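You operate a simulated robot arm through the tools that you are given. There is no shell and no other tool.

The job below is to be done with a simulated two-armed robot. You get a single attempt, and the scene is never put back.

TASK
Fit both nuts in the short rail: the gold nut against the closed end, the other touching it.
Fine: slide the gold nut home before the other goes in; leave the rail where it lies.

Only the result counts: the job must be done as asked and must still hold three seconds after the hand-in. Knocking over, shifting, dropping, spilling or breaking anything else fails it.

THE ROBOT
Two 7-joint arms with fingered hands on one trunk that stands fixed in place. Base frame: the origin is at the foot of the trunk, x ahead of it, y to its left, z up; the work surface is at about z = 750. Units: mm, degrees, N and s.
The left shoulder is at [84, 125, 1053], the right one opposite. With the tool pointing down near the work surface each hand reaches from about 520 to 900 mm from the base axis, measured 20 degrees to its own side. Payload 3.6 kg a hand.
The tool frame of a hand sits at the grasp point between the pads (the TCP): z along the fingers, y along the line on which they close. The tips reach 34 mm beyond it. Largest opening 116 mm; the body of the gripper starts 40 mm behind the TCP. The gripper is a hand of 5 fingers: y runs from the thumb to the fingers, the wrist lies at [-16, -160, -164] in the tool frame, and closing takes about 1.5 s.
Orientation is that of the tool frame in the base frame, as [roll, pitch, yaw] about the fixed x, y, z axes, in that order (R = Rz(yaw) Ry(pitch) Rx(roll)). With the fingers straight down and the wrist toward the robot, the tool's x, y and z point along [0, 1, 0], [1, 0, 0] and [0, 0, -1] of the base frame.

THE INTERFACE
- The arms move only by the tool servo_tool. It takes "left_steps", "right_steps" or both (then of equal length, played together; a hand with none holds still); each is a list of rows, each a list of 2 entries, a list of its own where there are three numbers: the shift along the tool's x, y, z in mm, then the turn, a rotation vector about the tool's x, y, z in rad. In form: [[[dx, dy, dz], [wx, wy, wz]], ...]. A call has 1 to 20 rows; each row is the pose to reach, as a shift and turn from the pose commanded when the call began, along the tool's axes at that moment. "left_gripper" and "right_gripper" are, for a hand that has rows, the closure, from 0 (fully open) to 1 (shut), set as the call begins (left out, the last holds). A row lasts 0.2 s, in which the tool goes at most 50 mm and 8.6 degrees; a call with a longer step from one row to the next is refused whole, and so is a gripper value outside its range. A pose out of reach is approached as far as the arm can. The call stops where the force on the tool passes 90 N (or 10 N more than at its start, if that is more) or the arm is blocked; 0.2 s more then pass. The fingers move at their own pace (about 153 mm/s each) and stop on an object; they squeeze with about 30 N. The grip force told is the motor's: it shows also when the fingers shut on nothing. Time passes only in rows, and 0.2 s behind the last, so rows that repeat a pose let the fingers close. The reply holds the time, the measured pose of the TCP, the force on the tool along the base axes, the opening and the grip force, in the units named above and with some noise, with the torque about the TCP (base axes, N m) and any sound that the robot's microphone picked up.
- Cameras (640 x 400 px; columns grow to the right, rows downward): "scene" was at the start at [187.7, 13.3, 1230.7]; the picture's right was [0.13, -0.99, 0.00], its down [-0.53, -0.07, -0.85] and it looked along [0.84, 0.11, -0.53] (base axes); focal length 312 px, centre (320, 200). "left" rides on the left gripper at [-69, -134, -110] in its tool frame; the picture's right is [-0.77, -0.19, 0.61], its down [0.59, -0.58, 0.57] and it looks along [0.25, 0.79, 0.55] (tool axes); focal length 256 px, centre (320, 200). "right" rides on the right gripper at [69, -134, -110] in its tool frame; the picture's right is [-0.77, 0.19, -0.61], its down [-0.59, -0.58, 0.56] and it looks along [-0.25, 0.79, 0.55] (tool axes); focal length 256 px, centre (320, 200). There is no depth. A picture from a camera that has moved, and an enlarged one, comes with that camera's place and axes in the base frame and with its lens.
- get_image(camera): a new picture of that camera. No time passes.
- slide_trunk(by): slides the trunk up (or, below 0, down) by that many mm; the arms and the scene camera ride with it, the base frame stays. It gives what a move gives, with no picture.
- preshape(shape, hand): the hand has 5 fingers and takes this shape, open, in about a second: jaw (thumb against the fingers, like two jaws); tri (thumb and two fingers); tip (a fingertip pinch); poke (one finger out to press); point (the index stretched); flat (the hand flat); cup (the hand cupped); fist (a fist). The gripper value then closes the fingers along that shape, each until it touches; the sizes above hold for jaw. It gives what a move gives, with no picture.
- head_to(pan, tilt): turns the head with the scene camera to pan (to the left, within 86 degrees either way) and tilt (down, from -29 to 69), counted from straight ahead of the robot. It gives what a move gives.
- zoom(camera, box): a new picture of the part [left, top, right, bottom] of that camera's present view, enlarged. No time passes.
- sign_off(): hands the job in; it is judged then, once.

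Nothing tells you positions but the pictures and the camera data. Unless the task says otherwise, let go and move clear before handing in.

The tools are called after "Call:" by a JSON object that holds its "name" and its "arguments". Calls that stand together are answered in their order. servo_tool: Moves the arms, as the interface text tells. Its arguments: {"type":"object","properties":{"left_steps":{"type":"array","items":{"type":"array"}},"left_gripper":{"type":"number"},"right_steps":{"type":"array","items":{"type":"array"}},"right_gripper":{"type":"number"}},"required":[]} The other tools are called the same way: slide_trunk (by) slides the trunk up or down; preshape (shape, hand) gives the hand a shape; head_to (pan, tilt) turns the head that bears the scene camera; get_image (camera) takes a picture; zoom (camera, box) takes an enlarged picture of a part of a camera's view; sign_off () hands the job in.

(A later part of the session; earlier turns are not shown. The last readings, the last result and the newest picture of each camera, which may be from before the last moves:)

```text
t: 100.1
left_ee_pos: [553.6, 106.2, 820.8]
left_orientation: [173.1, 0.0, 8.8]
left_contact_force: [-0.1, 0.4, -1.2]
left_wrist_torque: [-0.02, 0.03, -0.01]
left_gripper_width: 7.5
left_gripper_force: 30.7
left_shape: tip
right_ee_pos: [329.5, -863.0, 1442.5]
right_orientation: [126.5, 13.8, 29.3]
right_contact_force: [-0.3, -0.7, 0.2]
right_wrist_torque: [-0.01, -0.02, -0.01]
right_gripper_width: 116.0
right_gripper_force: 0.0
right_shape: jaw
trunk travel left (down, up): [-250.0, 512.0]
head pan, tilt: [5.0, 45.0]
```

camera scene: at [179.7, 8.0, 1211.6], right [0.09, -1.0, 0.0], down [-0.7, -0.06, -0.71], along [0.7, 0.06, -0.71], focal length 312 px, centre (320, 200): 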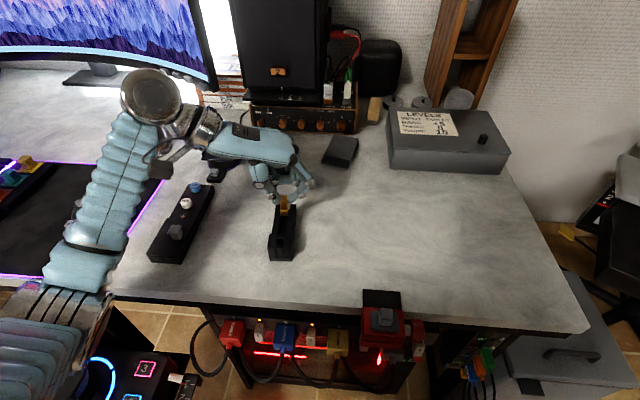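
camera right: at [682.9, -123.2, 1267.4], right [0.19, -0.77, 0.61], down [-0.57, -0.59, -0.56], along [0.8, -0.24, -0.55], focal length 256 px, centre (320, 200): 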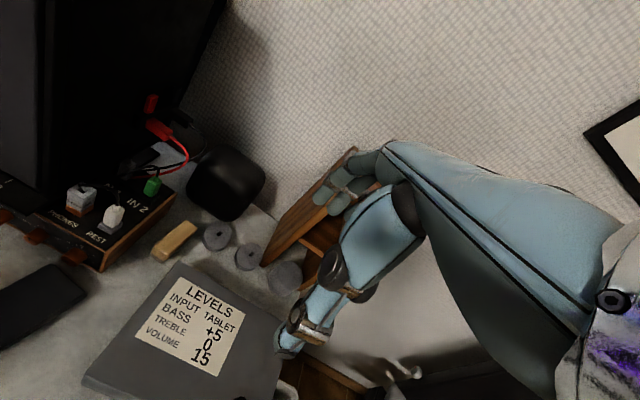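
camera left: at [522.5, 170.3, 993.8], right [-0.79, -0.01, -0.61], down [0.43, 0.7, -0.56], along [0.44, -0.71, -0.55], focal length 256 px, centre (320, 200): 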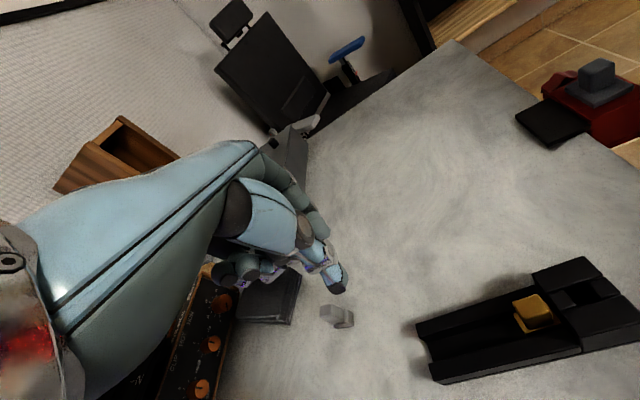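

No contact at the level where it caught before. Looking, then continuing.

Call:
{"name": "zoom", "arguments": {"camera": "scene", "box": [268, 207, 300, 227]}}

Call:
{"name": "zoom", "arguments": {"camera": "left", "box": [310, 210, 440, 300]}}

Call:
{"name": "servo_tool", "arguments": {"left_steps": [[[0, -0.2, 1.5], [0, 0, 0]], [[0, -0.35, 3], [0, 0, 0]], [[0, -0.35, 3], [0, 0, 0]]]}}

```text
16.00 times, centred on (284, 217) of scene
camera zoom: at [180.5, 8.0, 1211.3], right [0.09, -1.0, 0.0], down [-0.7, -0.06, -0.71], along [0.7, 0.06, -0.71], focal length 4985 px, centre (896, -72)
```

zoom: 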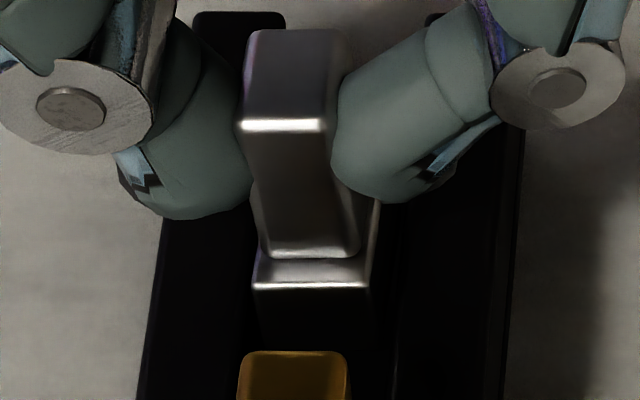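

```text
4.44 times, centred on (375, 255) of left
camera zoom: at [463.5, 239.7, 914.7], right [-0.78, -0.01, -0.63], down [0.51, 0.59, -0.63], along [0.38, -0.81, -0.45], focal length 1138 px, centre (76, -44)
```

zoom: 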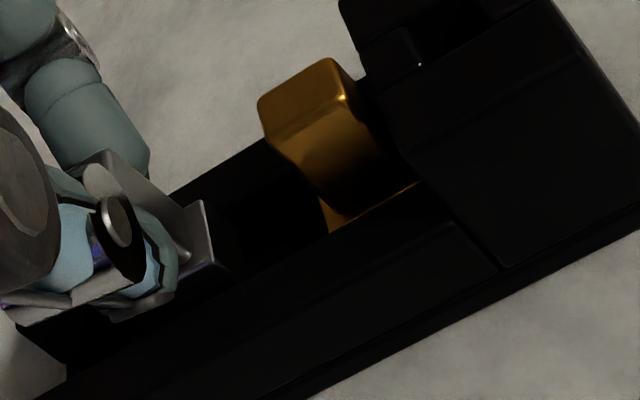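

```text
t: 100.9
left_ee_pos: [555.9, 106.9, 821.1]
left_orientation: [173.1, -0.2, 8.8]
left_contact_force: [0.3, 0.1, -1.0]
left_wrist_torque: [-0.01, 0.0, -0.03]
left_gripper_width: 7.2
left_gripper_force: 29.7
left_shape: tip
right_ee_pos: [329.6, -863.0, 1442.4]
right_orientation: [126.4, 13.8, 29.3]
right_contact_force: [0.2, 0.7, 0.0]
right_wrist_torque: [0.01, -0.02, 0.01]
right_gripper_width: 115.8
right_gripper_force: 0.1
right_shape: jaw
trunk travel left (down, up): [-250.0, 512.0]
head pan, tilt: [5.0, 45.0]
```

The base is inside the channel with no contact. Lowering further.

Call:
{"name": "servo_tool", "arguments": {"left_steps": [[[0, -0.2, 1.5], [0, 0, 0]], [[0, -0.4, 3], [0, 0, 0]], [[0, -0.4, 3], [0, 0, 0]]]}}

Call:
{"name": "servo_tool", "arguments": {"left_steps": [[[0, -0.2, 1.5], [0, 0, 0]], [[0, -0.3, 2.5], [0, 0, 0]], [[0, -0.3, 2.5], [0, 0, 0]]]}}

Call:
{"name": "zoom", "arguments": {"camera": "scene", "box": [262, 202, 310, 232]}}

Call:
{"name": "zoom", "arguments": {"camera": "left", "box": [310, 210, 440, 300]}}

```text
t: 101.7
left_ee_pos: [553.8, 106.9, 816.7]
left_orientation: [173.0, -0.3, 8.9]
left_contact_force: [-1.2, 0.8, -0.5]
left_wrist_torque: [-0.02, -0.03, 0.06]
left_gripper_width: 7.3
left_gripper_force: 30.1
left_shape: tip
right_ee_pos: [328.8, -863.0, 1442.8]
right_orientation: [126.4, 13.7, 29.4]
right_contact_force: [-0.2, -0.1, 0.4]
right_wrist_torque: [-0.05, 0.01, 0.02]
right_gripper_width: 116.2
right_gripper_force: 0.1
right_shape: jaw
trunk travel left (down, up): [-250.0, 512.0]
head pan, tilt: [5.0, 45.0]
```

```text
t: 102.5
left_ee_pos: [554.5, 105.3, 815.0]
left_orientation: [173.0, -0.1, 8.9]
left_contact_force: [-0.2, -0.4, -0.3]
left_wrist_torque: [0.0, -0.01, 0.0]
left_gripper_width: 7.4
left_gripper_force: 29.6
left_shape: tip
right_ee_pos: [329.6, -862.2, 1442.7]
right_orientation: [126.4, 13.8, 29.3]
right_contact_force: [0.6, 0.7, -0.5]
right_wrist_torque: [0.04, 0.01, 0.01]
right_gripper_width: 115.8
right_gripper_force: 0.0
right_shape: jaw
trunk travel left (down, up): [-250.0, 512.0]
head pan, tilt: [5.0, 45.0]
```

```text
13.33 times, centred on (286, 217) of scene
camera zoom: at [179.9, 8.0, 1211.5], right [0.09, -1.0, 0.0], down [-0.7, -0.06, -0.71], along [0.7, 0.06, -0.71], focal length 4154 px, centre (773, -27)
```

zoom: 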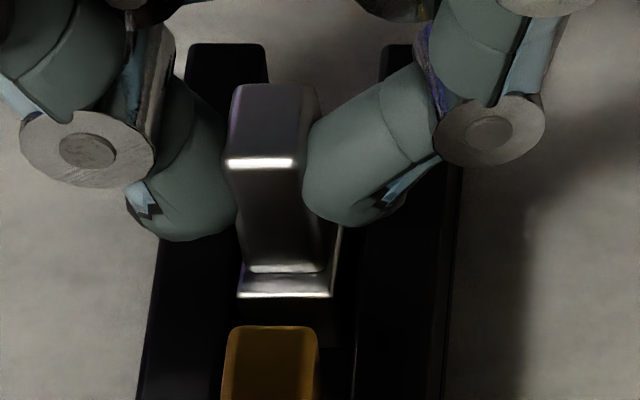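

```text
4.44 times, centred on (375, 255) of left
camera zoom: at [463.3, 240.5, 908.7], right [-0.77, -0.01, -0.63], down [0.51, 0.59, -0.63], along [0.38, -0.81, -0.45], focal length 1138 px, centre (76, -44)
```

zoom: 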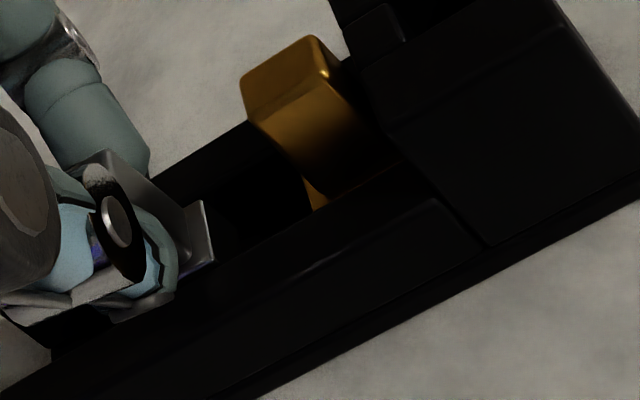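

Nearly down. Two more millimetres, gently, then I'll start sliding.

Call:
{"name": "servo_tool", "arguments": {"left_steps": [[[0, -0.12, 1], [0, 0, 0]], [[0, -0.12, 1], [0, 0, 0]]]}}

Call:
{"name": "servo_tool", "arguments": {"left_steps": [[[0, -0.12, 1], [0, 0, 0]], [[0, -0.12, 1], [0, 0, 0]]]}}

```text
t: 103.1
left_ee_pos: [553.9, 105.4, 814.1]
left_orientation: [173.0, -0.2, 8.8]
left_contact_force: [1.1, -0.1, -0.1]
left_wrist_torque: [0.01, 0.02, 0.05]
left_gripper_width: 7.5
left_gripper_force: 29.8
left_shape: tip
right_ee_pos: [329.8, -863.7, 1442.5]
right_orientation: [126.4, 13.8, 29.3]
right_contact_force: [0.4, -0.2, 0.4]
right_wrist_torque: [0.01, 0.02, -0.02]
right_gripper_width: 116.0
right_gripper_force: 0.0
right_shape: jaw
trunk travel left (down, up): [-250.0, 512.0]
head pan, tilt: [5.0, 45.0]
```

```text
t: 103.7
left_ee_pos: [554.8, 106.2, 813.2]
left_orientation: [173.0, -0.2, 8.8]
left_contact_force: [1.0, -0.3, 0.6]
left_wrist_torque: [0.01, 0.0, -0.02]
left_gripper_width: 7.3
left_gripper_force: 29.8
left_shape: tip
right_ee_pos: [329.7, -862.3, 1442.7]
right_orientation: [126.4, 13.8, 29.3]
right_contact_force: [-0.3, 0.0, -0.1]
right_wrist_torque: [-0.01, 0.02, 0.04]
right_gripper_width: 115.9
right_gripper_force: 0.1
right_shape: jaw
trunk travel left (down, up): [-250.0, 512.0]
head pan, tilt: [5.0, 45.0]
```

No contact yet, tips just clear of the walls. Sliding the grey nut along the rail toward the gold, 14 mm first.

Call:
{"name": "servo_tool", "arguments": {"left_steps": [[[-2.5, -0.16, 0], [0, 0, 0]], [[-5, -0.31, 0], [0, 0, 0]], [[-7.5, -0.47, 0], [0, 0, 0]], [[-10, -0.62, 0], [0, 0, 0]], [[-12, -0.75, 0], [0, 0, 0]], [[-14, -0.87, 0], [0, 0, 0]]]}}

Call:
{"name": "zoom", "arguments": {"camera": "scene", "box": [262, 205, 310, 235]}}

Call:
{"name": "zoom", "arguments": {"camera": "left", "box": [310, 200, 440, 290]}}

```text
t: 105.1
left_ee_pos: [541.5, 104.7, 812.8]
left_orientation: [172.9, -0.1, 8.8]
left_contact_force: [-0.4, -0.3, -0.9]
left_wrist_torque: [-0.01, 0.01, 0.0]
left_gripper_width: 7.1
left_gripper_force: 30.7
left_shape: tip
right_ee_pos: [329.5, -863.4, 1441.2]
right_orientation: [126.4, 13.8, 29.3]
right_contact_force: [0.8, -0.4, -0.1]
right_wrist_torque: [0.04, 0.03, 0.03]
right_gripper_width: 116.1
right_gripper_force: 0.1
right_shape: jaw
trunk travel left (down, up): [-250.0, 512.0]
head pan, tilt: [5.0, 45.0]
```

```text
13.33 times, centred on (286, 220) of scene
camera zoom: at [179.9, 8.0, 1211.5], right [0.09, -1.0, 0.0], down [-0.7, -0.06, -0.71], along [0.7, 0.06, -0.71], focal length 4154 px, centre (773, -67)
```

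zoom: 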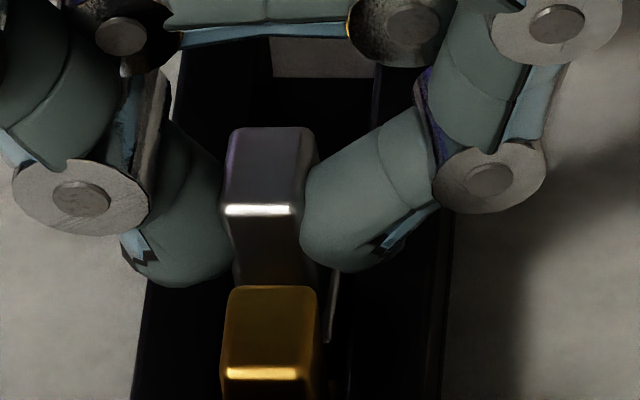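

```text
4.44 times, centred on (375, 245) of left
camera zoom: at [449.7, 238.8, 906.6], right [-0.77, -0.01, -0.63], down [0.51, 0.59, -0.63], along [0.38, -0.81, -0.45], focal length 1138 px, centre (76, 0)
```

zoom: 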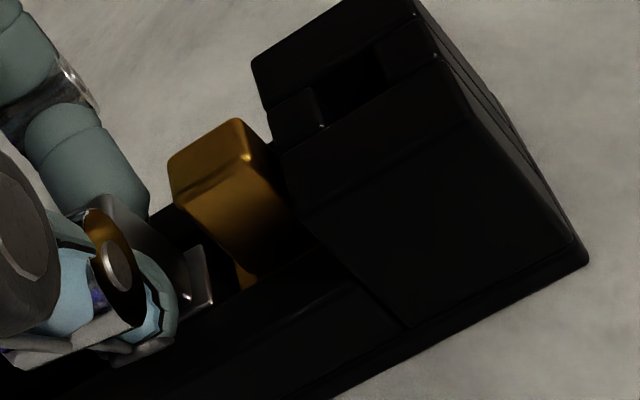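

About 5 mm gap remains. Small steps now.

Call:
{"name": "servo_tool", "arguments": {"left_steps": [[[-1.5, -0.09, 0], [0, 0, 0]], [[-3, -0.19, 0], [0, 0, 0]], [[-3, -0.19, 0], [0, 0, 0]]]}}

Call:
{"name": "zoom", "arguments": {"camera": "left", "box": [335, 225, 395, 275]}}

Call:
{"name": "zoom", "arguments": {"camera": "scene", "box": [266, 210, 306, 235]}}

```text
t: 105.9
left_ee_pos: [537.7, 104.4, 811.9]
left_orientation: [173.1, -0.3, 8.8]
left_contact_force: [-0.4, 1.0, 0.5]
left_wrist_torque: [0.01, -0.02, 0.0]
left_gripper_width: 7.1
left_gripper_force: 29.9
left_shape: tip
right_ee_pos: [329.3, -863.1, 1442.0]
right_orientation: [126.4, 13.7, 29.3]
right_contact_force: [-0.4, 0.0, 0.4]
right_wrist_torque: [-0.01, 0.0, 0.01]
right_gripper_width: 115.9
right_gripper_force: 0.1
right_shape: jaw
trunk travel left (down, up): [-250.0, 512.0]
head pan, tilt: [5.0, 45.0]
```

```text
8.00 times, centred on (365, 250) of left
camera zoom: at [446.5, 238.6, 905.8], right [-0.77, -0.01, -0.63], down [0.51, 0.59, -0.63], along [0.38, -0.81, -0.45], focal length 2048 px, centre (-40, -200)
```

zoom: 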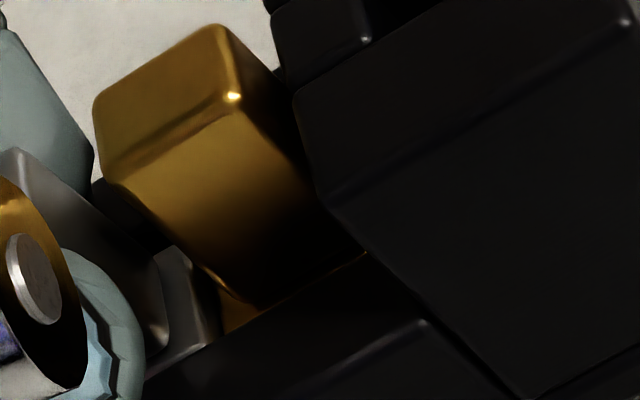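

```text
16.00 times, centred on (286, 222) of scene
camera zoom: at [179.9, 8.0, 1211.5], right [0.09, -1.0, 0.0], down [-0.7, -0.06, -0.71], along [0.7, 0.06, -0.71], focal length 4985 px, centre (864, -160)
```

zoom: 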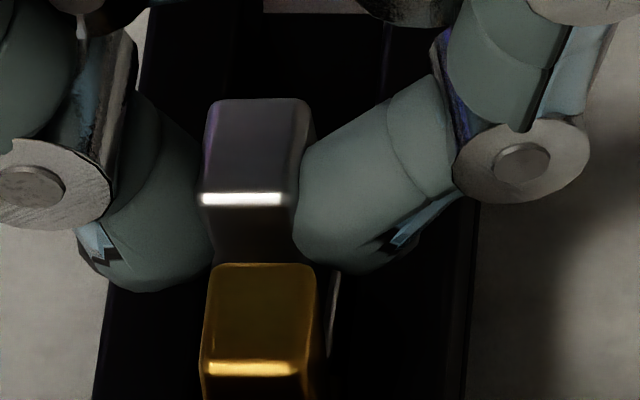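

The gap is now under about 1 mm. Half-millimetre steps.

Call:
{"name": "servo_tool", "arguments": {"left_steps": [[[-0.6, -0.04, 0], [0, 0, 0]], [[-0.6, -0.04, 0], [0, 0, 0]]]}}

Call:
{"name": "zoom", "arguments": {"camera": "left", "box": [335, 225, 395, 275]}}

Call:
{"name": "zoom", "arguments": {"camera": "scene", "box": [266, 210, 306, 235]}}

```text
t: 106.5
left_ee_pos: [537.9, 104.4, 811.6]
left_orientation: [173.1, -0.3, 8.8]
left_contact_force: [1.0, -0.4, -0.6]
left_wrist_torque: [-0.02, -0.07, 0.02]
left_gripper_width: 7.6
left_gripper_force: 30.4
left_shape: tip
right_ee_pos: [330.5, -862.4, 1442.6]
right_orientation: [126.4, 13.7, 29.4]
right_contact_force: [0.2, -0.3, 0.8]
right_wrist_torque: [0.04, -0.01, -0.03]
right_gripper_width: 115.9
right_gripper_force: 0.0
right_shape: jaw
trunk travel left (down, up): [-250.0, 512.0]
head pan, tilt: [5.0, 45.0]
```

```text
8.00 times, centred on (365, 250) of left
camera zoom: at [445.7, 238.2, 905.5], right [-0.77, -0.01, -0.63], down [0.51, 0.59, -0.63], along [0.38, -0.81, -0.45], focal length 2048 px, centre (-40, -200)
```

zoom: 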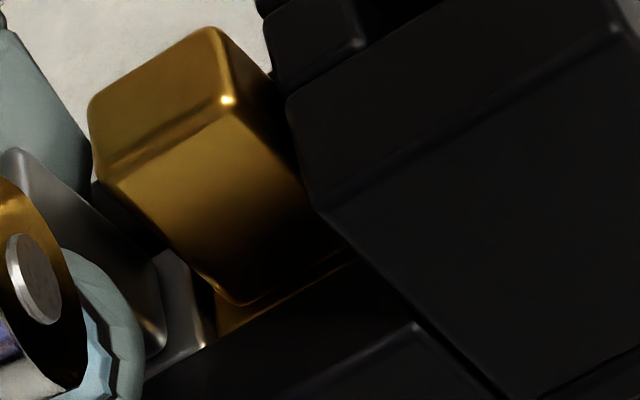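

```text
16.00 times, centred on (286, 222) of scene
camera zoom: at [180.0, 8.0, 1211.5], right [0.09, -1.0, 0.0], down [-0.7, -0.06, -0.71], along [0.7, 0.06, -0.71], focal length 4985 px, centre (864, -160)
```

zoom: 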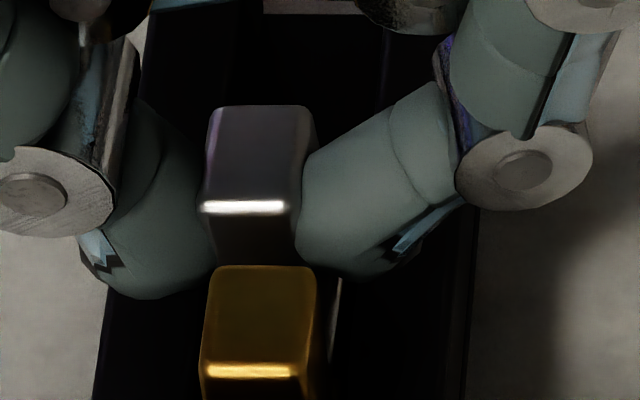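

The gold moved by about half a millimetre with this step, so the grey is touching it. Checking whether the rail moved as well.

Call:
{"name": "zoom", "arguments": {"camera": "scene", "box": [260, 235, 308, 265]}}

Call:
{"name": "zoom", "arguments": {"camera": "scene", "box": [264, 220, 304, 245]}}

```text
13.33 times, centred on (284, 250) of scene
camera zoom: at [180.0, 8.0, 1211.5], right [0.09, -1.0, 0.0], down [-0.7, -0.06, -0.71], along [0.7, 0.06, -0.71], focal length 4154 px, centre (800, -467)
```

zoom: 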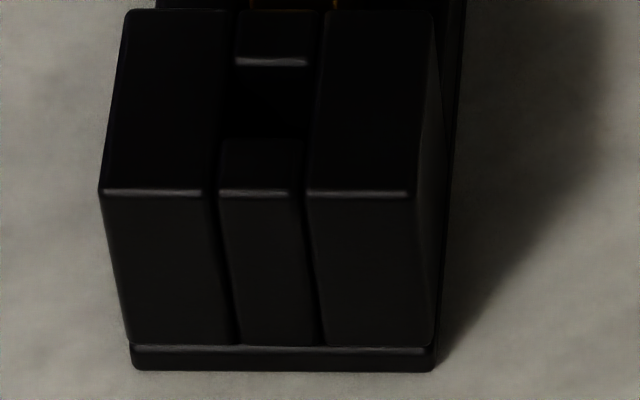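

```text
16.00 times, centred on (284, 232) of scene
camera zoom: at [180.0, 8.0, 1211.5], right [0.09, -1.0, 0.0], down [-0.7, -0.06, -0.71], along [0.7, 0.06, -0.71], focal length 4985 px, centre (896, -320)
```

zoom: 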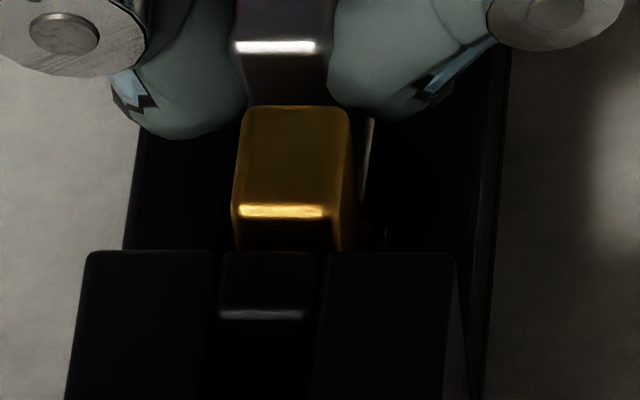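

The rail barely moved, while the gold still seems ~0.5 mm from fully pressed. One more half-millimetre push of the pair.

Call:
{"name": "servo_tool", "arguments": {"left_steps": [[[-0.6, -0.04, 0], [0, 0, 0]], [[-0.6, -0.04, 0], [0, 0, 0]]]}}

Call:
{"name": "zoom", "arguments": {"camera": "scene", "box": [264, 220, 304, 245]}}

Call:
{"name": "zoom", "arguments": {"camera": "scene", "box": [260, 235, 308, 265]}}

Call:
{"name": "zoom", "arguments": {"camera": "left", "box": [335, 225, 395, 275]}}

```text
t: 107.1
left_ee_pos: [536.7, 103.8, 811.6]
left_orientation: [173.0, -0.2, 8.7]
left_contact_force: [1.0, 0.7, 0.4]
left_wrist_torque: [0.0, -0.04, 0.01]
left_gripper_width: 7.3
left_gripper_force: 29.9
left_shape: tip
right_ee_pos: [329.7, -862.9, 1442.6]
right_orientation: [126.4, 13.8, 29.2]
right_contact_force: [0.1, 0.0, 0.7]
right_wrist_torque: [0.01, 0.0, -0.02]
right_gripper_width: 116.0
right_gripper_force: 0.0
right_shape: jaw
trunk travel left (down, up): [-250.0, 512.0]
head pan, tilt: [5.0, 45.0]
```

```text
16.00 times, centred on (284, 232) of scene
camera zoom: at [180.0, 8.0, 1211.5], right [0.09, -1.0, 0.0], down [-0.7, -0.06, -0.71], along [0.7, 0.06, -0.71], focal length 4985 px, centre (896, -320)
```

zoom: 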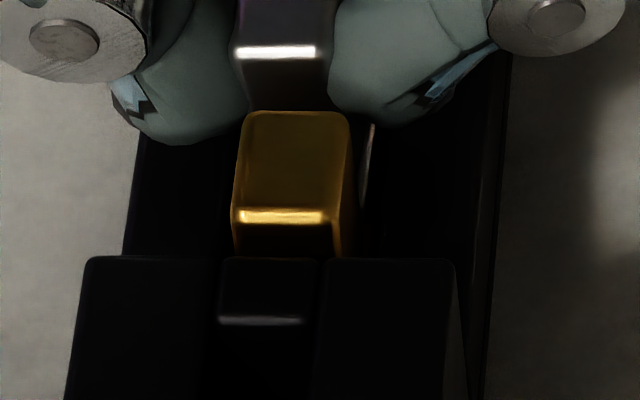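

```text
13.33 times, centred on (284, 250) of scene
camera zoom: at [180.0, 8.0, 1211.5], right [0.09, -1.0, 0.0], down [-0.7, -0.06, -0.71], along [0.7, 0.06, -0.71], focal length 4154 px, centre (800, -467)
```

zoom: 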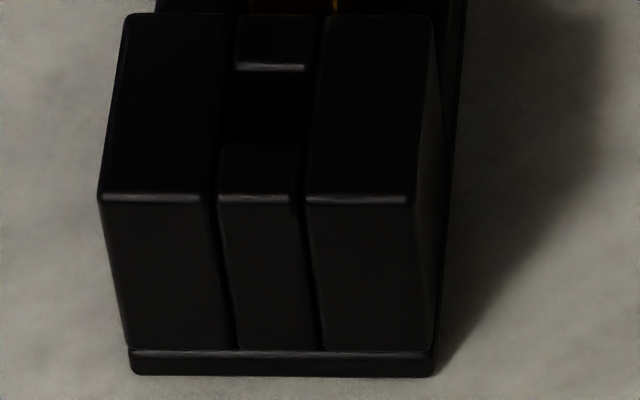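

```text
8.00 times, centred on (365, 250) of left
camera zoom: at [445.0, 238.0, 905.5], right [-0.77, -0.01, -0.63], down [0.51, 0.59, -0.63], along [0.38, -0.81, -0.45], focal length 2048 px, centre (-40, -200)
```

zoom: 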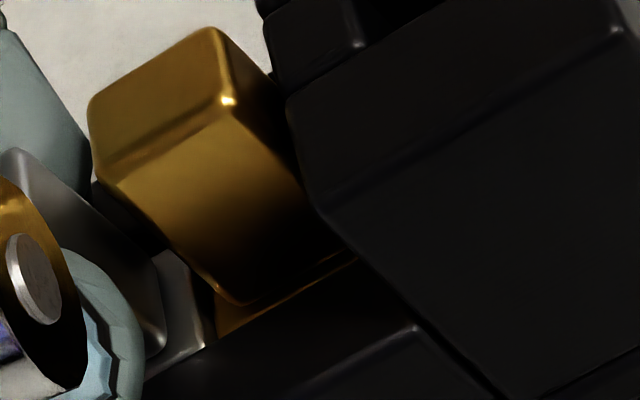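

All three move together now, so gold is against the block and grey against gold. I'll release the grey in small increments to avoid dragging anything: first just to zero squeeze.

Call:
{"name": "servo_tool", "arguments": {"left_steps": [[[0, 0, 0], [0, 0, 0]], [[0, 0, 0], [0, 0, 0]]], "left_gripper": 0.94}}

Call:
{"name": "zoom", "arguments": {"camera": "scene", "box": [262, 207, 310, 237]}}

```text
t: 107.7
left_ee_pos: [535.6, 104.7, 811.6]
left_orientation: [173.0, -0.2, 8.9]
left_contact_force: [-0.2, 0.9, 0.4]
left_wrist_torque: [0.01, -0.04, 0.03]
left_gripper_width: 8.0
left_gripper_force: 0.0
left_shape: tip
right_ee_pos: [329.7, -863.1, 1442.4]
right_orientation: [126.5, 13.7, 29.4]
right_contact_force: [-0.8, -0.8, 0.5]
right_wrist_torque: [-0.01, 0.0, -0.01]
right_gripper_width: 116.2
right_gripper_force: 0.0
right_shape: jaw
trunk travel left (down, up): [-250.0, 512.0]
head pan, tilt: [5.0, 45.0]
```

```text
13.33 times, centred on (286, 222) of scene
camera zoom: at [179.9, 8.1, 1211.5], right [0.09, -1.0, 0.0], down [-0.7, -0.06, -0.71], along [0.7, 0.06, -0.71], focal length 4154 px, centre (773, -93)
```

zoom: 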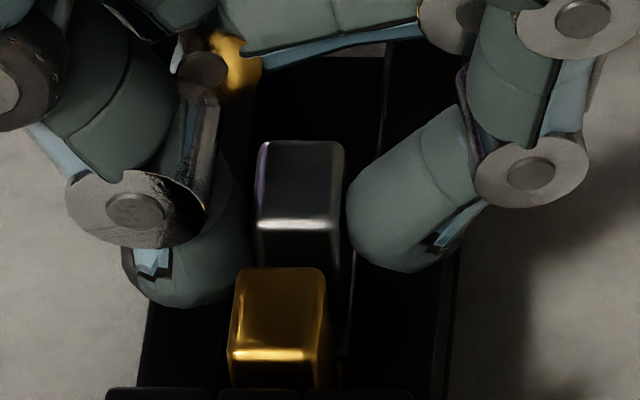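

Squeeze is released and the nut stands free in the channel. Opening slightly more, then rising straight up.

Call:
{"name": "servo_tool", "arguments": {"left_steps": [[[0, 0, 0], [0, 0, 0]], [[0, 0, 0], [0, 0, 0]]], "left_gripper": 0.87}}

Call:
{"name": "zoom", "arguments": {"camera": "scene", "box": [262, 207, 310, 237]}}

Call:
{"name": "zoom", "arguments": {"camera": "scene", "box": [260, 235, 308, 265]}}

```text
t: 108.3
left_ee_pos: [536.1, 104.0, 812.8]
left_orientation: [173.0, -0.2, 8.8]
left_contact_force: [0.0, 1.0, -0.6]
left_wrist_torque: [-0.05, 0.0, 0.01]
left_gripper_width: 15.0
left_gripper_force: 0.1
left_shape: tip
right_ee_pos: [329.2, -863.5, 1441.7]
right_orientation: [126.5, 13.8, 29.3]
right_contact_force: [-0.1, 0.0, 0.5]
right_wrist_torque: [-0.02, -0.02, 0.01]
right_gripper_width: 115.8
right_gripper_force: 0.2
right_shape: jaw
trunk travel left (down, up): [-250.0, 512.0]
head pan, tilt: [5.0, 45.0]
```

```text
13.33 times, centred on (286, 222) of scene
camera zoom: at [179.9, 8.0, 1211.5], right [0.09, -1.0, 0.0], down [-0.7, -0.06, -0.71], along [0.7, 0.06, -0.71], focal length 4154 px, centre (773, -93)
```

zoom: 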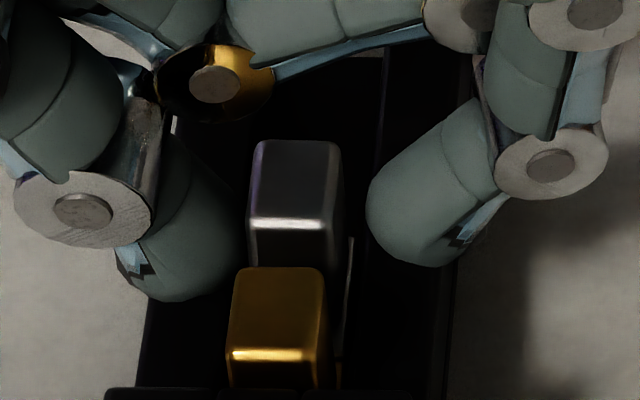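

```text
13.33 times, centred on (284, 250) of scene
camera zoom: at [179.9, 8.0, 1211.5], right [0.09, -1.0, 0.0], down [-0.7, -0.06, -0.71], along [0.7, 0.06, -0.71], focal length 4154 px, centre (800, -467)
```

zoom: 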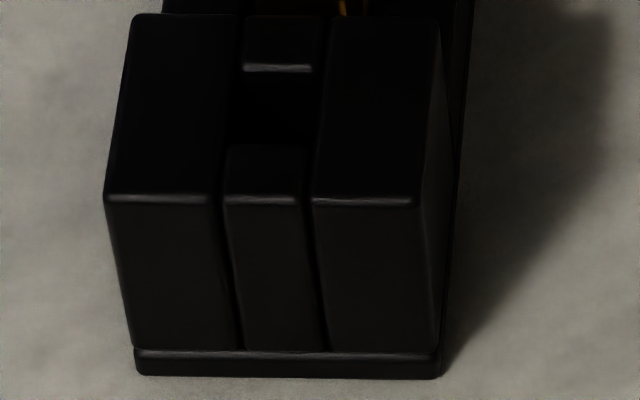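

Fingers are clear on both sides. Raising straight up.

Call:
{"name": "servo_tool", "arguments": {"left_steps": [[[0, 0.6, -5], [0, 0, 0]], [[0, 1.5, -12], [0, 0, 0]], [[0, 2.7, -22], [0, 0, 0]], [[0, 4.4, -36], [0, 0, 0]], [[0, 6.7, -55], [0, 0, 0]], [[0, 8.6, -70], [0, 0, 0]]]}}

Call:
{"name": "zoom", "arguments": {"camera": "scene", "box": [250, 195, 330, 270]}}

Call:
{"name": "get_image", "arguments": {"camera": "left"}}

```text
t: 109.7
left_ee_pos: [536.3, 105.6, 883.9]
left_orientation: [173.0, -0.1, 8.9]
left_contact_force: [-0.1, 0.0, 0.5]
left_wrist_torque: [-0.02, 0.0, -0.03]
left_gripper_width: 15.4
left_gripper_force: 0.0
left_shape: tip
right_ee_pos: [328.7, -862.9, 1442.4]
right_orientation: [126.4, 13.8, 29.3]
right_contact_force: [-0.5, 0.1, 0.4]
right_wrist_torque: [0.01, 0.01, -0.02]
right_gripper_width: 116.0
right_gripper_force: 0.1
right_shape: jaw
trunk travel left (down, up): [-250.0, 512.0]
head pan, tilt: [5.0, 45.0]
```

```text
5.33 times, centred on (290, 232) of scene
camera zoom: at [179.8, 8.0, 1211.6], right [0.09, -1.0, 0.0], down [-0.7, -0.06, -0.71], along [0.7, 0.06, -0.71], focal length 1662 px, centre (480, 27)
```

zoom: 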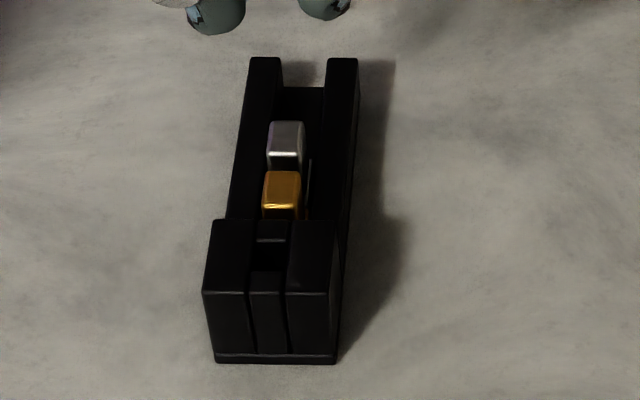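

```text
taken
camera left: at [444.9, 239.1, 977.0], right [-0.77, -0.01, -0.63], down [0.51, 0.59, -0.63], along [0.38, -0.81, -0.45], focal length 256 px, centre (320, 200)
```

left: 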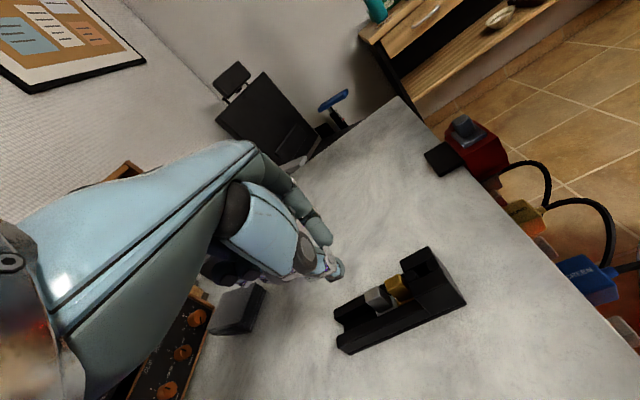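

Both nuts are standing in the channel. I'll move the hand aside for a top-down look at the contacts.

Call:
{"name": "servo_tool", "arguments": {"left_steps": [[[14, 16, 0.4], [0, 0, 0]], [[27, 32, 0.8], [0, 0, 0]], [[41, 48, 1.2], [0, 0, 0]], [[55, 65, 1.6], [0, 0, 0]], [[68, 81, 2], [0, 0, 0]]]}}

Call:
{"name": "get_image", "arguments": {"camera": "left"}}

```text
t: 110.9
left_ee_pos: [615.6, 35.2, 891.5]
left_orientation: [173.1, -0.2, 8.8]
left_contact_force: [-0.1, -0.2, -0.5]
left_wrist_torque: [0.02, 0.03, 0.02]
left_gripper_width: 14.9
left_gripper_force: 0.1
left_shape: tip
right_ee_pos: [329.5, -863.0, 1441.4]
right_orientation: [126.6, 13.9, 29.1]
right_contact_force: [-0.1, -0.1, -0.3]
right_wrist_torque: [-0.01, 0.0, -0.01]
right_gripper_width: 116.0
right_gripper_force: 0.1
right_shape: jaw
trunk travel left (down, up): [-250.0, 512.0]
head pan, tilt: [5.0, 45.0]
```

```text
taken
camera left: at [525.2, 168.8, 984.3], right [-0.78, -0.01, -0.63], down [0.51, 0.59, -0.63], along [0.38, -0.81, -0.45], focal length 256 px, centre (320, 200)
```

left: 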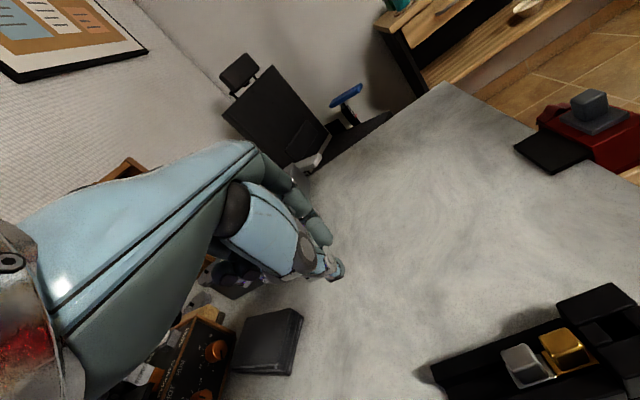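

Call:
{"name": "zoom", "arguments": {"camera": "left", "box": [480, 310, 610, 400]}}

Call:
{"name": "zoom", "arguments": {"camera": "left", "box": [495, 325, 605, 400]}}

```text
4.44 times, centred on (545, 355) of left
camera zoom: at [525.2, 168.8, 984.3], right [-0.78, -0.01, -0.63], down [0.51, 0.59, -0.63], along [0.38, -0.81, -0.45], focal length 1138 px, centre (-680, -489)
```

zoom: 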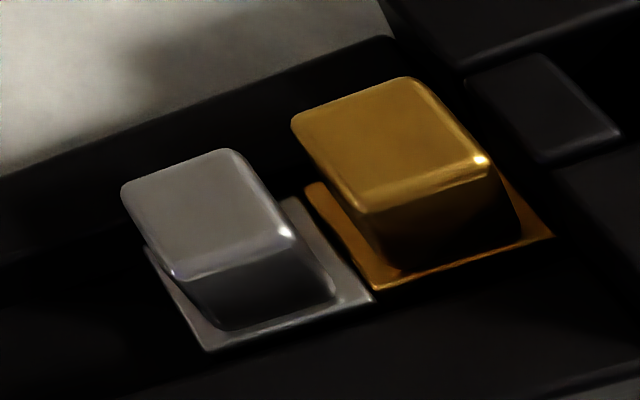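

```text
5.33 times, centred on (550, 362) of left
camera zoom: at [525.2, 168.8, 984.3], right [-0.78, -0.01, -0.63], down [0.51, 0.59, -0.63], along [0.38, -0.81, -0.45], focal length 1365 px, centre (-907, -667)
```

zoom: 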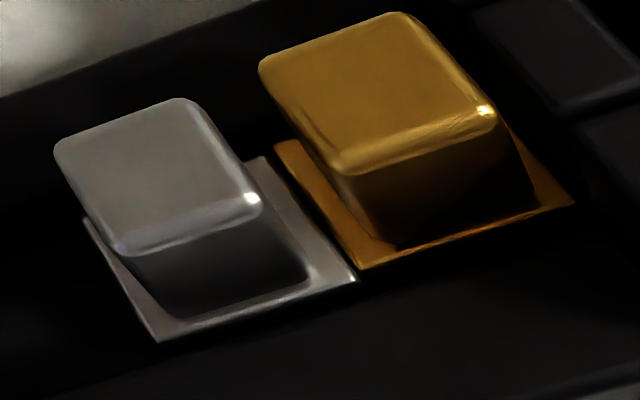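

Call:
{"name": "zoom", "arguments": {"camera": "left", "box": [540, 345, 575, 385]}}

Call:
{"name": "zoom", "arguments": {"camera": "left", "box": [570, 325, 625, 375]}}

```text
10.00 times, centred on (558, 365) of left
camera zoom: at [525.2, 168.8, 984.3], right [-0.78, -0.01, -0.63], down [0.51, 0.59, -0.63], along [0.38, -0.81, -0.45], focal length 2560 px, centre (-2055, -1450)
```

zoom: 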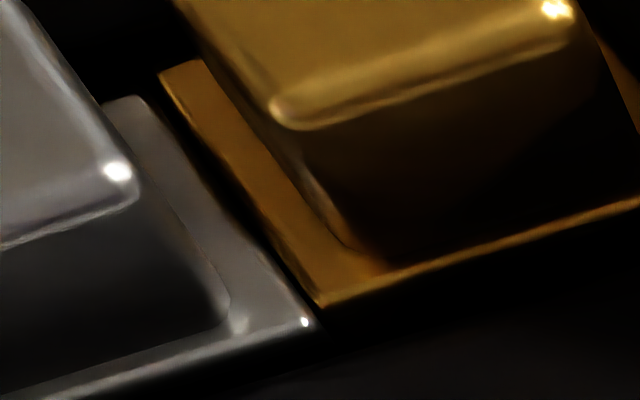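

```text
8.00 times, centred on (598, 350) of left
camera zoom: at [525.2, 168.8, 984.3], right [-0.78, -0.01, -0.63], down [0.51, 0.59, -0.63], along [0.38, -0.81, -0.45], focal length 2048 px, centre (-1900, -1000)
```

zoom: 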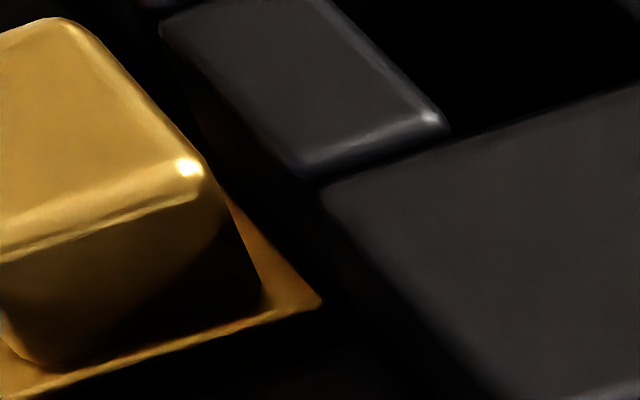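

The bases sit within about 1 mm (touching at one corner, slightly skewed). I'd like them flush, so I'll regrip the grey nut where it stands, align and press it gently. First moving back above it.

Call:
{"name": "servo_tool", "arguments": {"left_steps": [[[-13, -17, 0], [0, 0, 0]], [[-26, -33, 0], [0, 0, 0]], [[-39, -50, 0], [0, 0, 0]], [[-52, -67, 8], [0, 0, 0]], [[-65, -83, 20], [0, 0, 0]], [[-65, -83, 31], [0, 0, 0]]], "left_gripper": 0.7}}

Call:
{"name": "zoom", "arguments": {"camera": "scene", "box": [250, 185, 330, 245]}}

Call:
{"name": "zoom", "arguments": {"camera": "left", "box": [300, 210, 460, 320]}}

```text
t: 112.3
left_ee_pos: [540.5, 104.0, 850.3]
left_orientation: [173.0, -0.2, 8.8]
left_contact_force: [0.3, 0.2, 0.4]
left_wrist_torque: [-0.01, -0.02, 0.02]
left_gripper_width: 35.8
left_gripper_force: 0.1
left_shape: tip
right_ee_pos: [329.7, -863.6, 1441.2]
right_orientation: [126.5, 13.8, 29.4]
right_contact_force: [-0.3, 0.0, 0.0]
right_wrist_torque: [-0.03, 0.0, -0.01]
right_gripper_width: 116.1
right_gripper_force: 0.0
right_shape: jaw
trunk travel left (down, up): [-250.0, 512.0]
head pan, tilt: [5.0, 45.0]
```

```text
6.67 times, centred on (290, 215) of scene
camera zoom: at [180.1, 7.7, 1211.5], right [0.09, -1.0, 0.0], down [-0.7, -0.06, -0.71], along [0.7, 0.06, -0.71], focal length 2077 px, centre (520, 100)
```

zoom: 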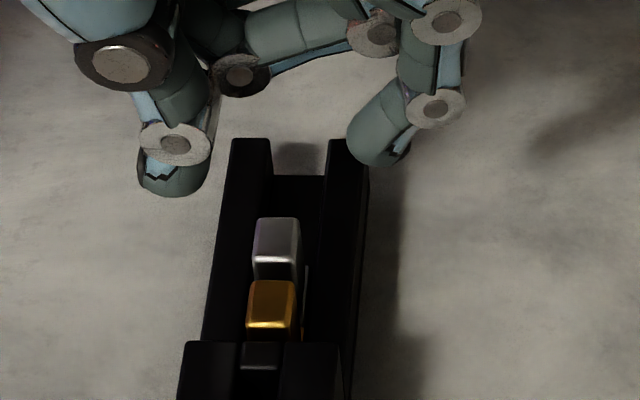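

```text
3.64 times, centred on (380, 265) of left
camera zoom: at [448.9, 237.1, 943.5], right [-0.77, -0.01, -0.63], down [0.51, 0.59, -0.63], along [0.38, -0.81, -0.45], focal length 931 px, centre (102, -36)
```

zoom: 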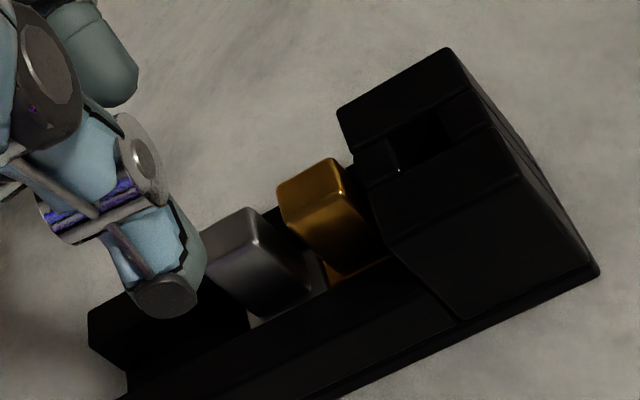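

Clear view; lowering around the grey stem.

Call:
{"name": "servo_tool", "arguments": {"left_steps": [[[-0.1, 0.4, 5], [0, 0, 0]], [[-0.1, -0.2, 10], [0, 0, 0]], [[-0.1, -0.8, 15], [0, 0, 0]], [[-0.1, -1.4, 20], [0, 0, 0]], [[-0.1, -2.0, 25], [0, 0, 0]], [[-0.1, -2.6, 30], [0, 0, 0]]]}}

Call:
{"name": "zoom", "arguments": {"camera": "scene", "box": [258, 200, 314, 240]}}

Call:
{"name": "zoom", "arguments": {"camera": "left", "box": [300, 210, 420, 295]}}

```text
t: 113.7
left_ee_pos: [540.7, 102.6, 819.7]
left_orientation: [173.0, -0.2, 8.9]
left_contact_force: [1.0, 0.4, 0.2]
left_wrist_torque: [-0.02, 0.01, 0.0]
left_gripper_width: 36.1
left_gripper_force: 0.0
left_shape: tip
right_ee_pos: [330.8, -862.5, 1442.2]
right_orientation: [126.4, 13.7, 29.5]
right_contact_force: [-0.8, -0.3, 0.7]
right_wrist_torque: [0.02, 0.05, 0.0]
right_gripper_width: 115.9
right_gripper_force: 0.2
right_shape: jaw
trunk travel left (down, up): [-250.0, 512.0]
head pan, tilt: [5.0, 45.0]
```

```text
10.00 times, centred on (286, 220) of scene
camera zoom: at [179.9, 8.0, 1211.5], right [0.09, -1.0, 0.0], down [-0.7, -0.06, -0.71], along [0.7, 0.06, -0.71], focal length 3115 px, centre (660, 0)
```

zoom: 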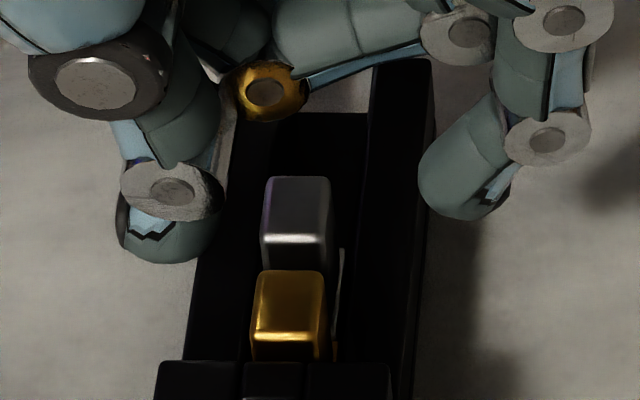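

```text
4.71 times, centred on (360, 252) of left
camera zoom: at [448.4, 235.7, 912.9], right [-0.77, -0.01, -0.63], down [0.51, 0.59, -0.63], along [0.38, -0.81, -0.45], focal length 1205 px, centre (132, -47)
```

zoom: 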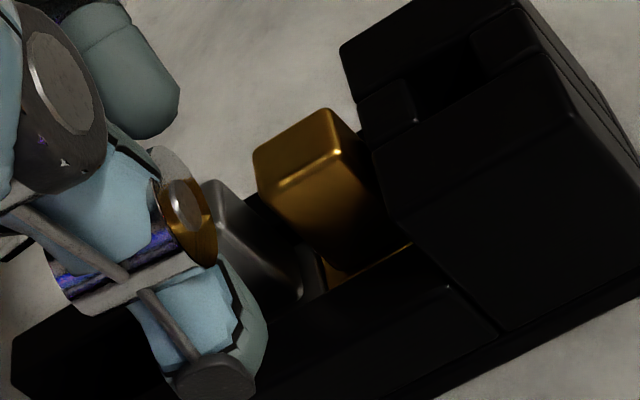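

Positions look right: tips straddle the grey stem behind the gold. Lowering 5 mm and closing.

Call:
{"name": "servo_tool", "arguments": {"left_steps": [[[0, -0.3, 2.5], [0, 0, 0]], [[0, -0.6, 5.2], [0, 0, 0]], [[0, -0.6, 5.2], [0, 0, 0]]]}}

Call:
{"name": "servo_tool", "arguments": {"left_steps": [[[0, 0, 0], [0, 0, 0]], [[0, 0, 0], [0, 0, 0]], [[0, 0, 0], [0, 0, 0]], [[0, 0, 0], [0, 0, 0]]], "left_gripper": 0.95}}

Call:
{"name": "zoom", "arguments": {"camera": "scene", "box": [258, 200, 314, 240]}}

Call:
{"name": "zoom", "arguments": {"camera": "scene", "box": [260, 235, 308, 265]}}

Call:
{"name": "zoom", "arguments": {"camera": "left", "box": [330, 220, 400, 280]}}

```text
t: 114.5
left_ee_pos: [539.1, 101.7, 813.2]
left_orientation: [173.0, -0.2, 8.8]
left_contact_force: [-0.2, -0.3, -0.5]
left_wrist_torque: [-0.03, 0.03, 0.02]
left_gripper_width: 35.9
left_gripper_force: 0.0
left_shape: tip
right_ee_pos: [328.7, -862.8, 1440.9]
right_orientation: [126.5, 13.8, 29.4]
right_contact_force: [0.0, 0.1, -0.2]
right_wrist_torque: [0.01, 0.02, 0.02]
right_gripper_width: 115.6
right_gripper_force: 0.0
right_shape: jaw
trunk travel left (down, up): [-250.0, 512.0]
head pan, tilt: [5.0, 45.0]
```

```text
t: 115.5
left_ee_pos: [540.2, 101.0, 815.2]
left_orientation: [173.0, -0.2, 8.8]
left_contact_force: [1.1, 0.6, -1.0]
left_wrist_torque: [0.04, 0.03, -0.03]
left_gripper_width: 5.3
left_gripper_force: 30.4
left_shape: tip
right_ee_pos: [330.4, -863.1, 1442.1]
right_orientation: [126.4, 13.7, 29.4]
right_contact_force: [-0.5, 0.2, 0.5]
right_wrist_torque: [0.01, -0.02, -0.02]
right_gripper_width: 116.1
right_gripper_force: 0.0
right_shape: jaw
trunk travel left (down, up): [-250.0, 512.0]
head pan, tilt: [5.0, 45.0]
```

```text
10.00 times, centred on (286, 220) of scene
camera zoom: at [179.9, 8.1, 1211.5], right [0.09, -1.0, 0.0], down [-0.7, -0.06, -0.71], along [0.7, 0.06, -0.71], focal length 3115 px, centre (660, 0)
```

zoom: 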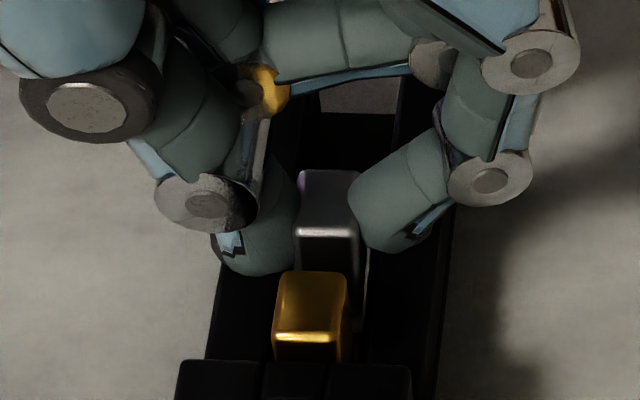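

```text
13.33 times, centred on (284, 250) of scene
camera zoom: at [179.9, 8.1, 1211.5], right [0.09, -1.0, 0.0], down [-0.7, -0.06, -0.71], along [0.7, 0.06, -0.71], focal length 4154 px, centre (800, -467)
```

zoom: 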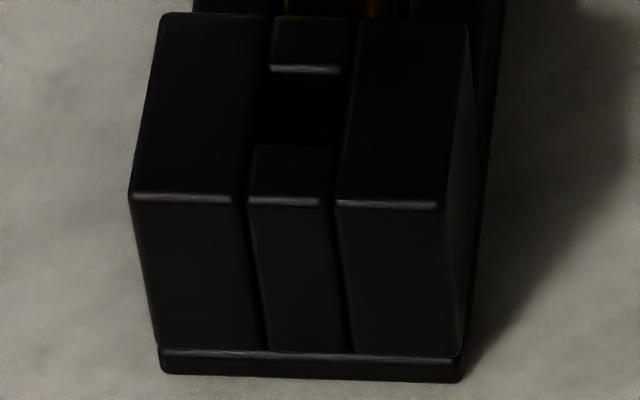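

```text
6.67 times, centred on (365, 250) of left
camera zoom: at [448.1, 235.6, 907.8], right [-0.77, -0.01, -0.63], down [0.51, 0.59, -0.63], along [0.38, -0.81, -0.45], focal length 1707 px, centre (20, -133)
```

zoom: 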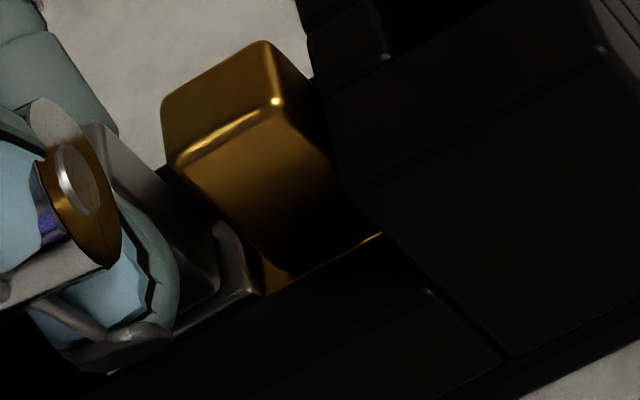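

Closing pushed the nut against the right wall and carried the rail about 3 mm toward -y. I can use this hold to bring it back: moving the held nut toward +y in small steps while watching the rail.

Call:
{"name": "servo_tool", "arguments": {"left_steps": [[[0.06, -1, -0.12], [0, 0, 0]], [[0.13, -2, -0.24], [0, 0, 0]], [[0.19, -3, -0.37], [0, 0, 0]], [[0.25, -4, -0.49], [0, 0, 0]], [[0.25, -4, -0.49], [0, 0, 0]]]}}

Call:
{"name": "zoom", "arguments": {"camera": "scene", "box": [260, 235, 308, 265]}}

Call:
{"name": "zoom", "arguments": {"camera": "scene", "box": [258, 200, 314, 240]}}

```text
t: 116.7
left_ee_pos: [538.7, 106.1, 816.2]
left_orientation: [173.0, -0.2, 8.7]
left_contact_force: [-0.2, -1.1, -0.4]
left_wrist_torque: [-0.01, 0.01, 0.03]
left_gripper_width: 5.0
left_gripper_force: 30.2
left_shape: tip
right_ee_pos: [330.4, -863.2, 1441.6]
right_orientation: [126.4, 13.7, 29.4]
right_contact_force: [0.6, 0.5, -0.2]
right_wrist_torque: [0.0, -0.01, 0.03]
right_gripper_width: 115.6
right_gripper_force: 0.1
right_shape: jaw
trunk travel left (down, up): [-250.0, 512.0]
head pan, tilt: [5.0, 45.0]
```

```text
13.33 times, centred on (284, 250) of scene
camera zoom: at [179.9, 7.9, 1211.5], right [0.09, -1.0, 0.0], down [-0.7, -0.06, -0.71], along [0.7, 0.06, -0.71], focal length 4154 px, centre (800, -467)
```

zoom: 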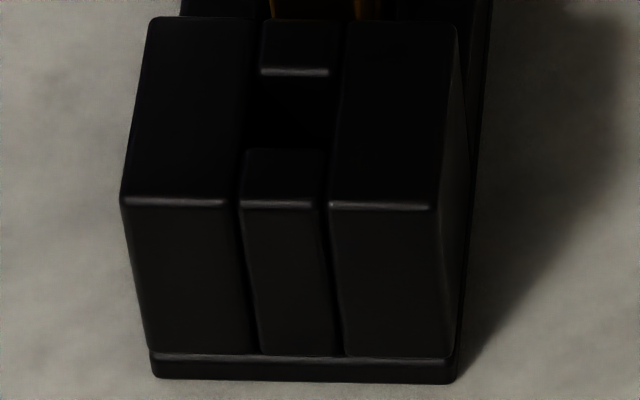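

```text
10.00 times, centred on (286, 220) of scene
camera zoom: at [179.9, 7.9, 1211.5], right [0.09, -1.0, 0.0], down [-0.7, -0.06, -0.71], along [0.7, 0.06, -0.71], focal length 3115 px, centre (660, 0)
```

zoom: 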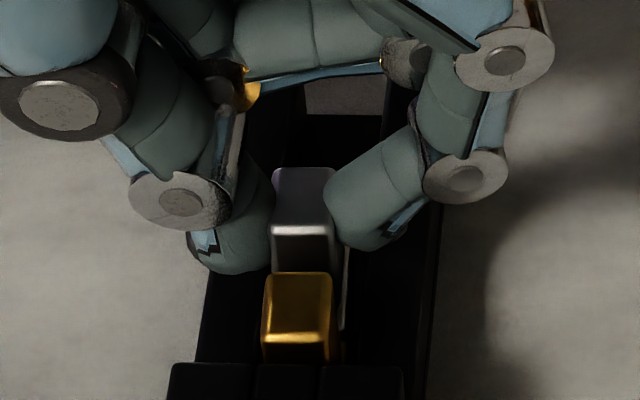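

The rail follows now (back by 0.9 mm). Three more millimetres.

Call:
{"name": "servo_tool", "arguments": {"left_steps": [[[0.06, -1, -0.12], [0, 0, 0]], [[0.13, -2, -0.24], [0, 0, 0]], [[0.19, -2.9, -0.35], [0, 0, 0]], [[0.19, -2.9, -0.35], [0, 0, 0]]]}}

Call:
{"name": "zoom", "arguments": {"camera": "scene", "box": [260, 235, 308, 265]}}

Call:
{"name": "zoom", "arguments": {"camera": "scene", "box": [258, 200, 314, 240]}}

Call:
{"name": "zoom", "arguments": {"camera": "left", "box": [330, 220, 400, 280]}}

```text
t: 117.7
left_ee_pos: [539.3, 108.3, 815.4]
left_orientation: [173.0, -0.2, 8.7]
left_contact_force: [0.0, -0.8, 0.3]
left_wrist_torque: [-0.02, 0.04, -0.04]
left_gripper_width: 5.0
left_gripper_force: 29.8
left_shape: tip
right_ee_pos: [330.3, -863.3, 1441.6]
right_orientation: [126.5, 13.8, 29.3]
right_contact_force: [-0.2, 0.4, 0.5]
right_wrist_torque: [-0.01, -0.01, 0.01]
right_gripper_width: 115.9
right_gripper_force: 0.1
right_shape: jaw
trunk travel left (down, up): [-250.0, 512.0]
head pan, tilt: [5.0, 45.0]
```

```text
13.33 times, centred on (284, 250) of scene
camera zoom: at [179.9, 7.9, 1211.5], right [0.09, -1.0, 0.0], down [-0.7, -0.06, -0.71], along [0.7, 0.06, -0.71], focal length 4154 px, centre (800, -467)
```

zoom: 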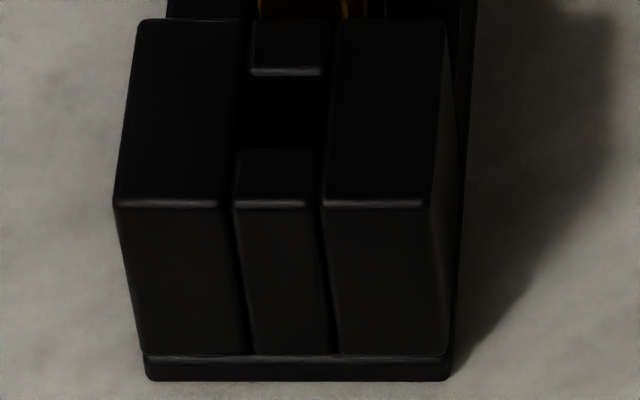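

```text
10.00 times, centred on (286, 220) of scene
camera zoom: at [179.9, 7.9, 1211.5], right [0.09, -1.0, 0.0], down [-0.7, -0.06, -0.71], along [0.7, 0.06, -0.71], focal length 3115 px, centre (660, 0)
```

zoom: 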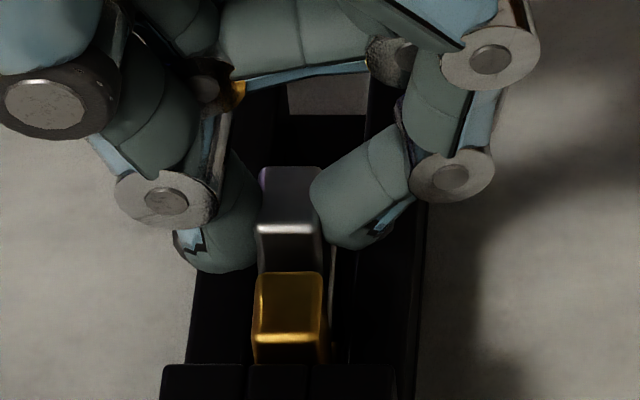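

```text
6.67 times, centred on (365, 250) of left
camera zoom: at [447.4, 242.2, 908.8], right [-0.77, -0.01, -0.63], down [0.51, 0.59, -0.63], along [0.38, -0.81, -0.45], focal length 1707 px, centre (20, -133)
```

zoom: 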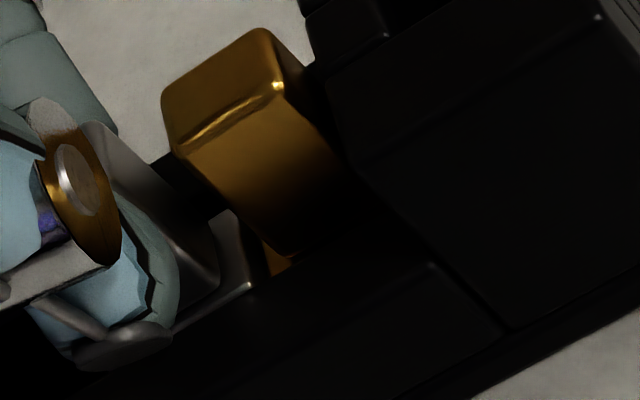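

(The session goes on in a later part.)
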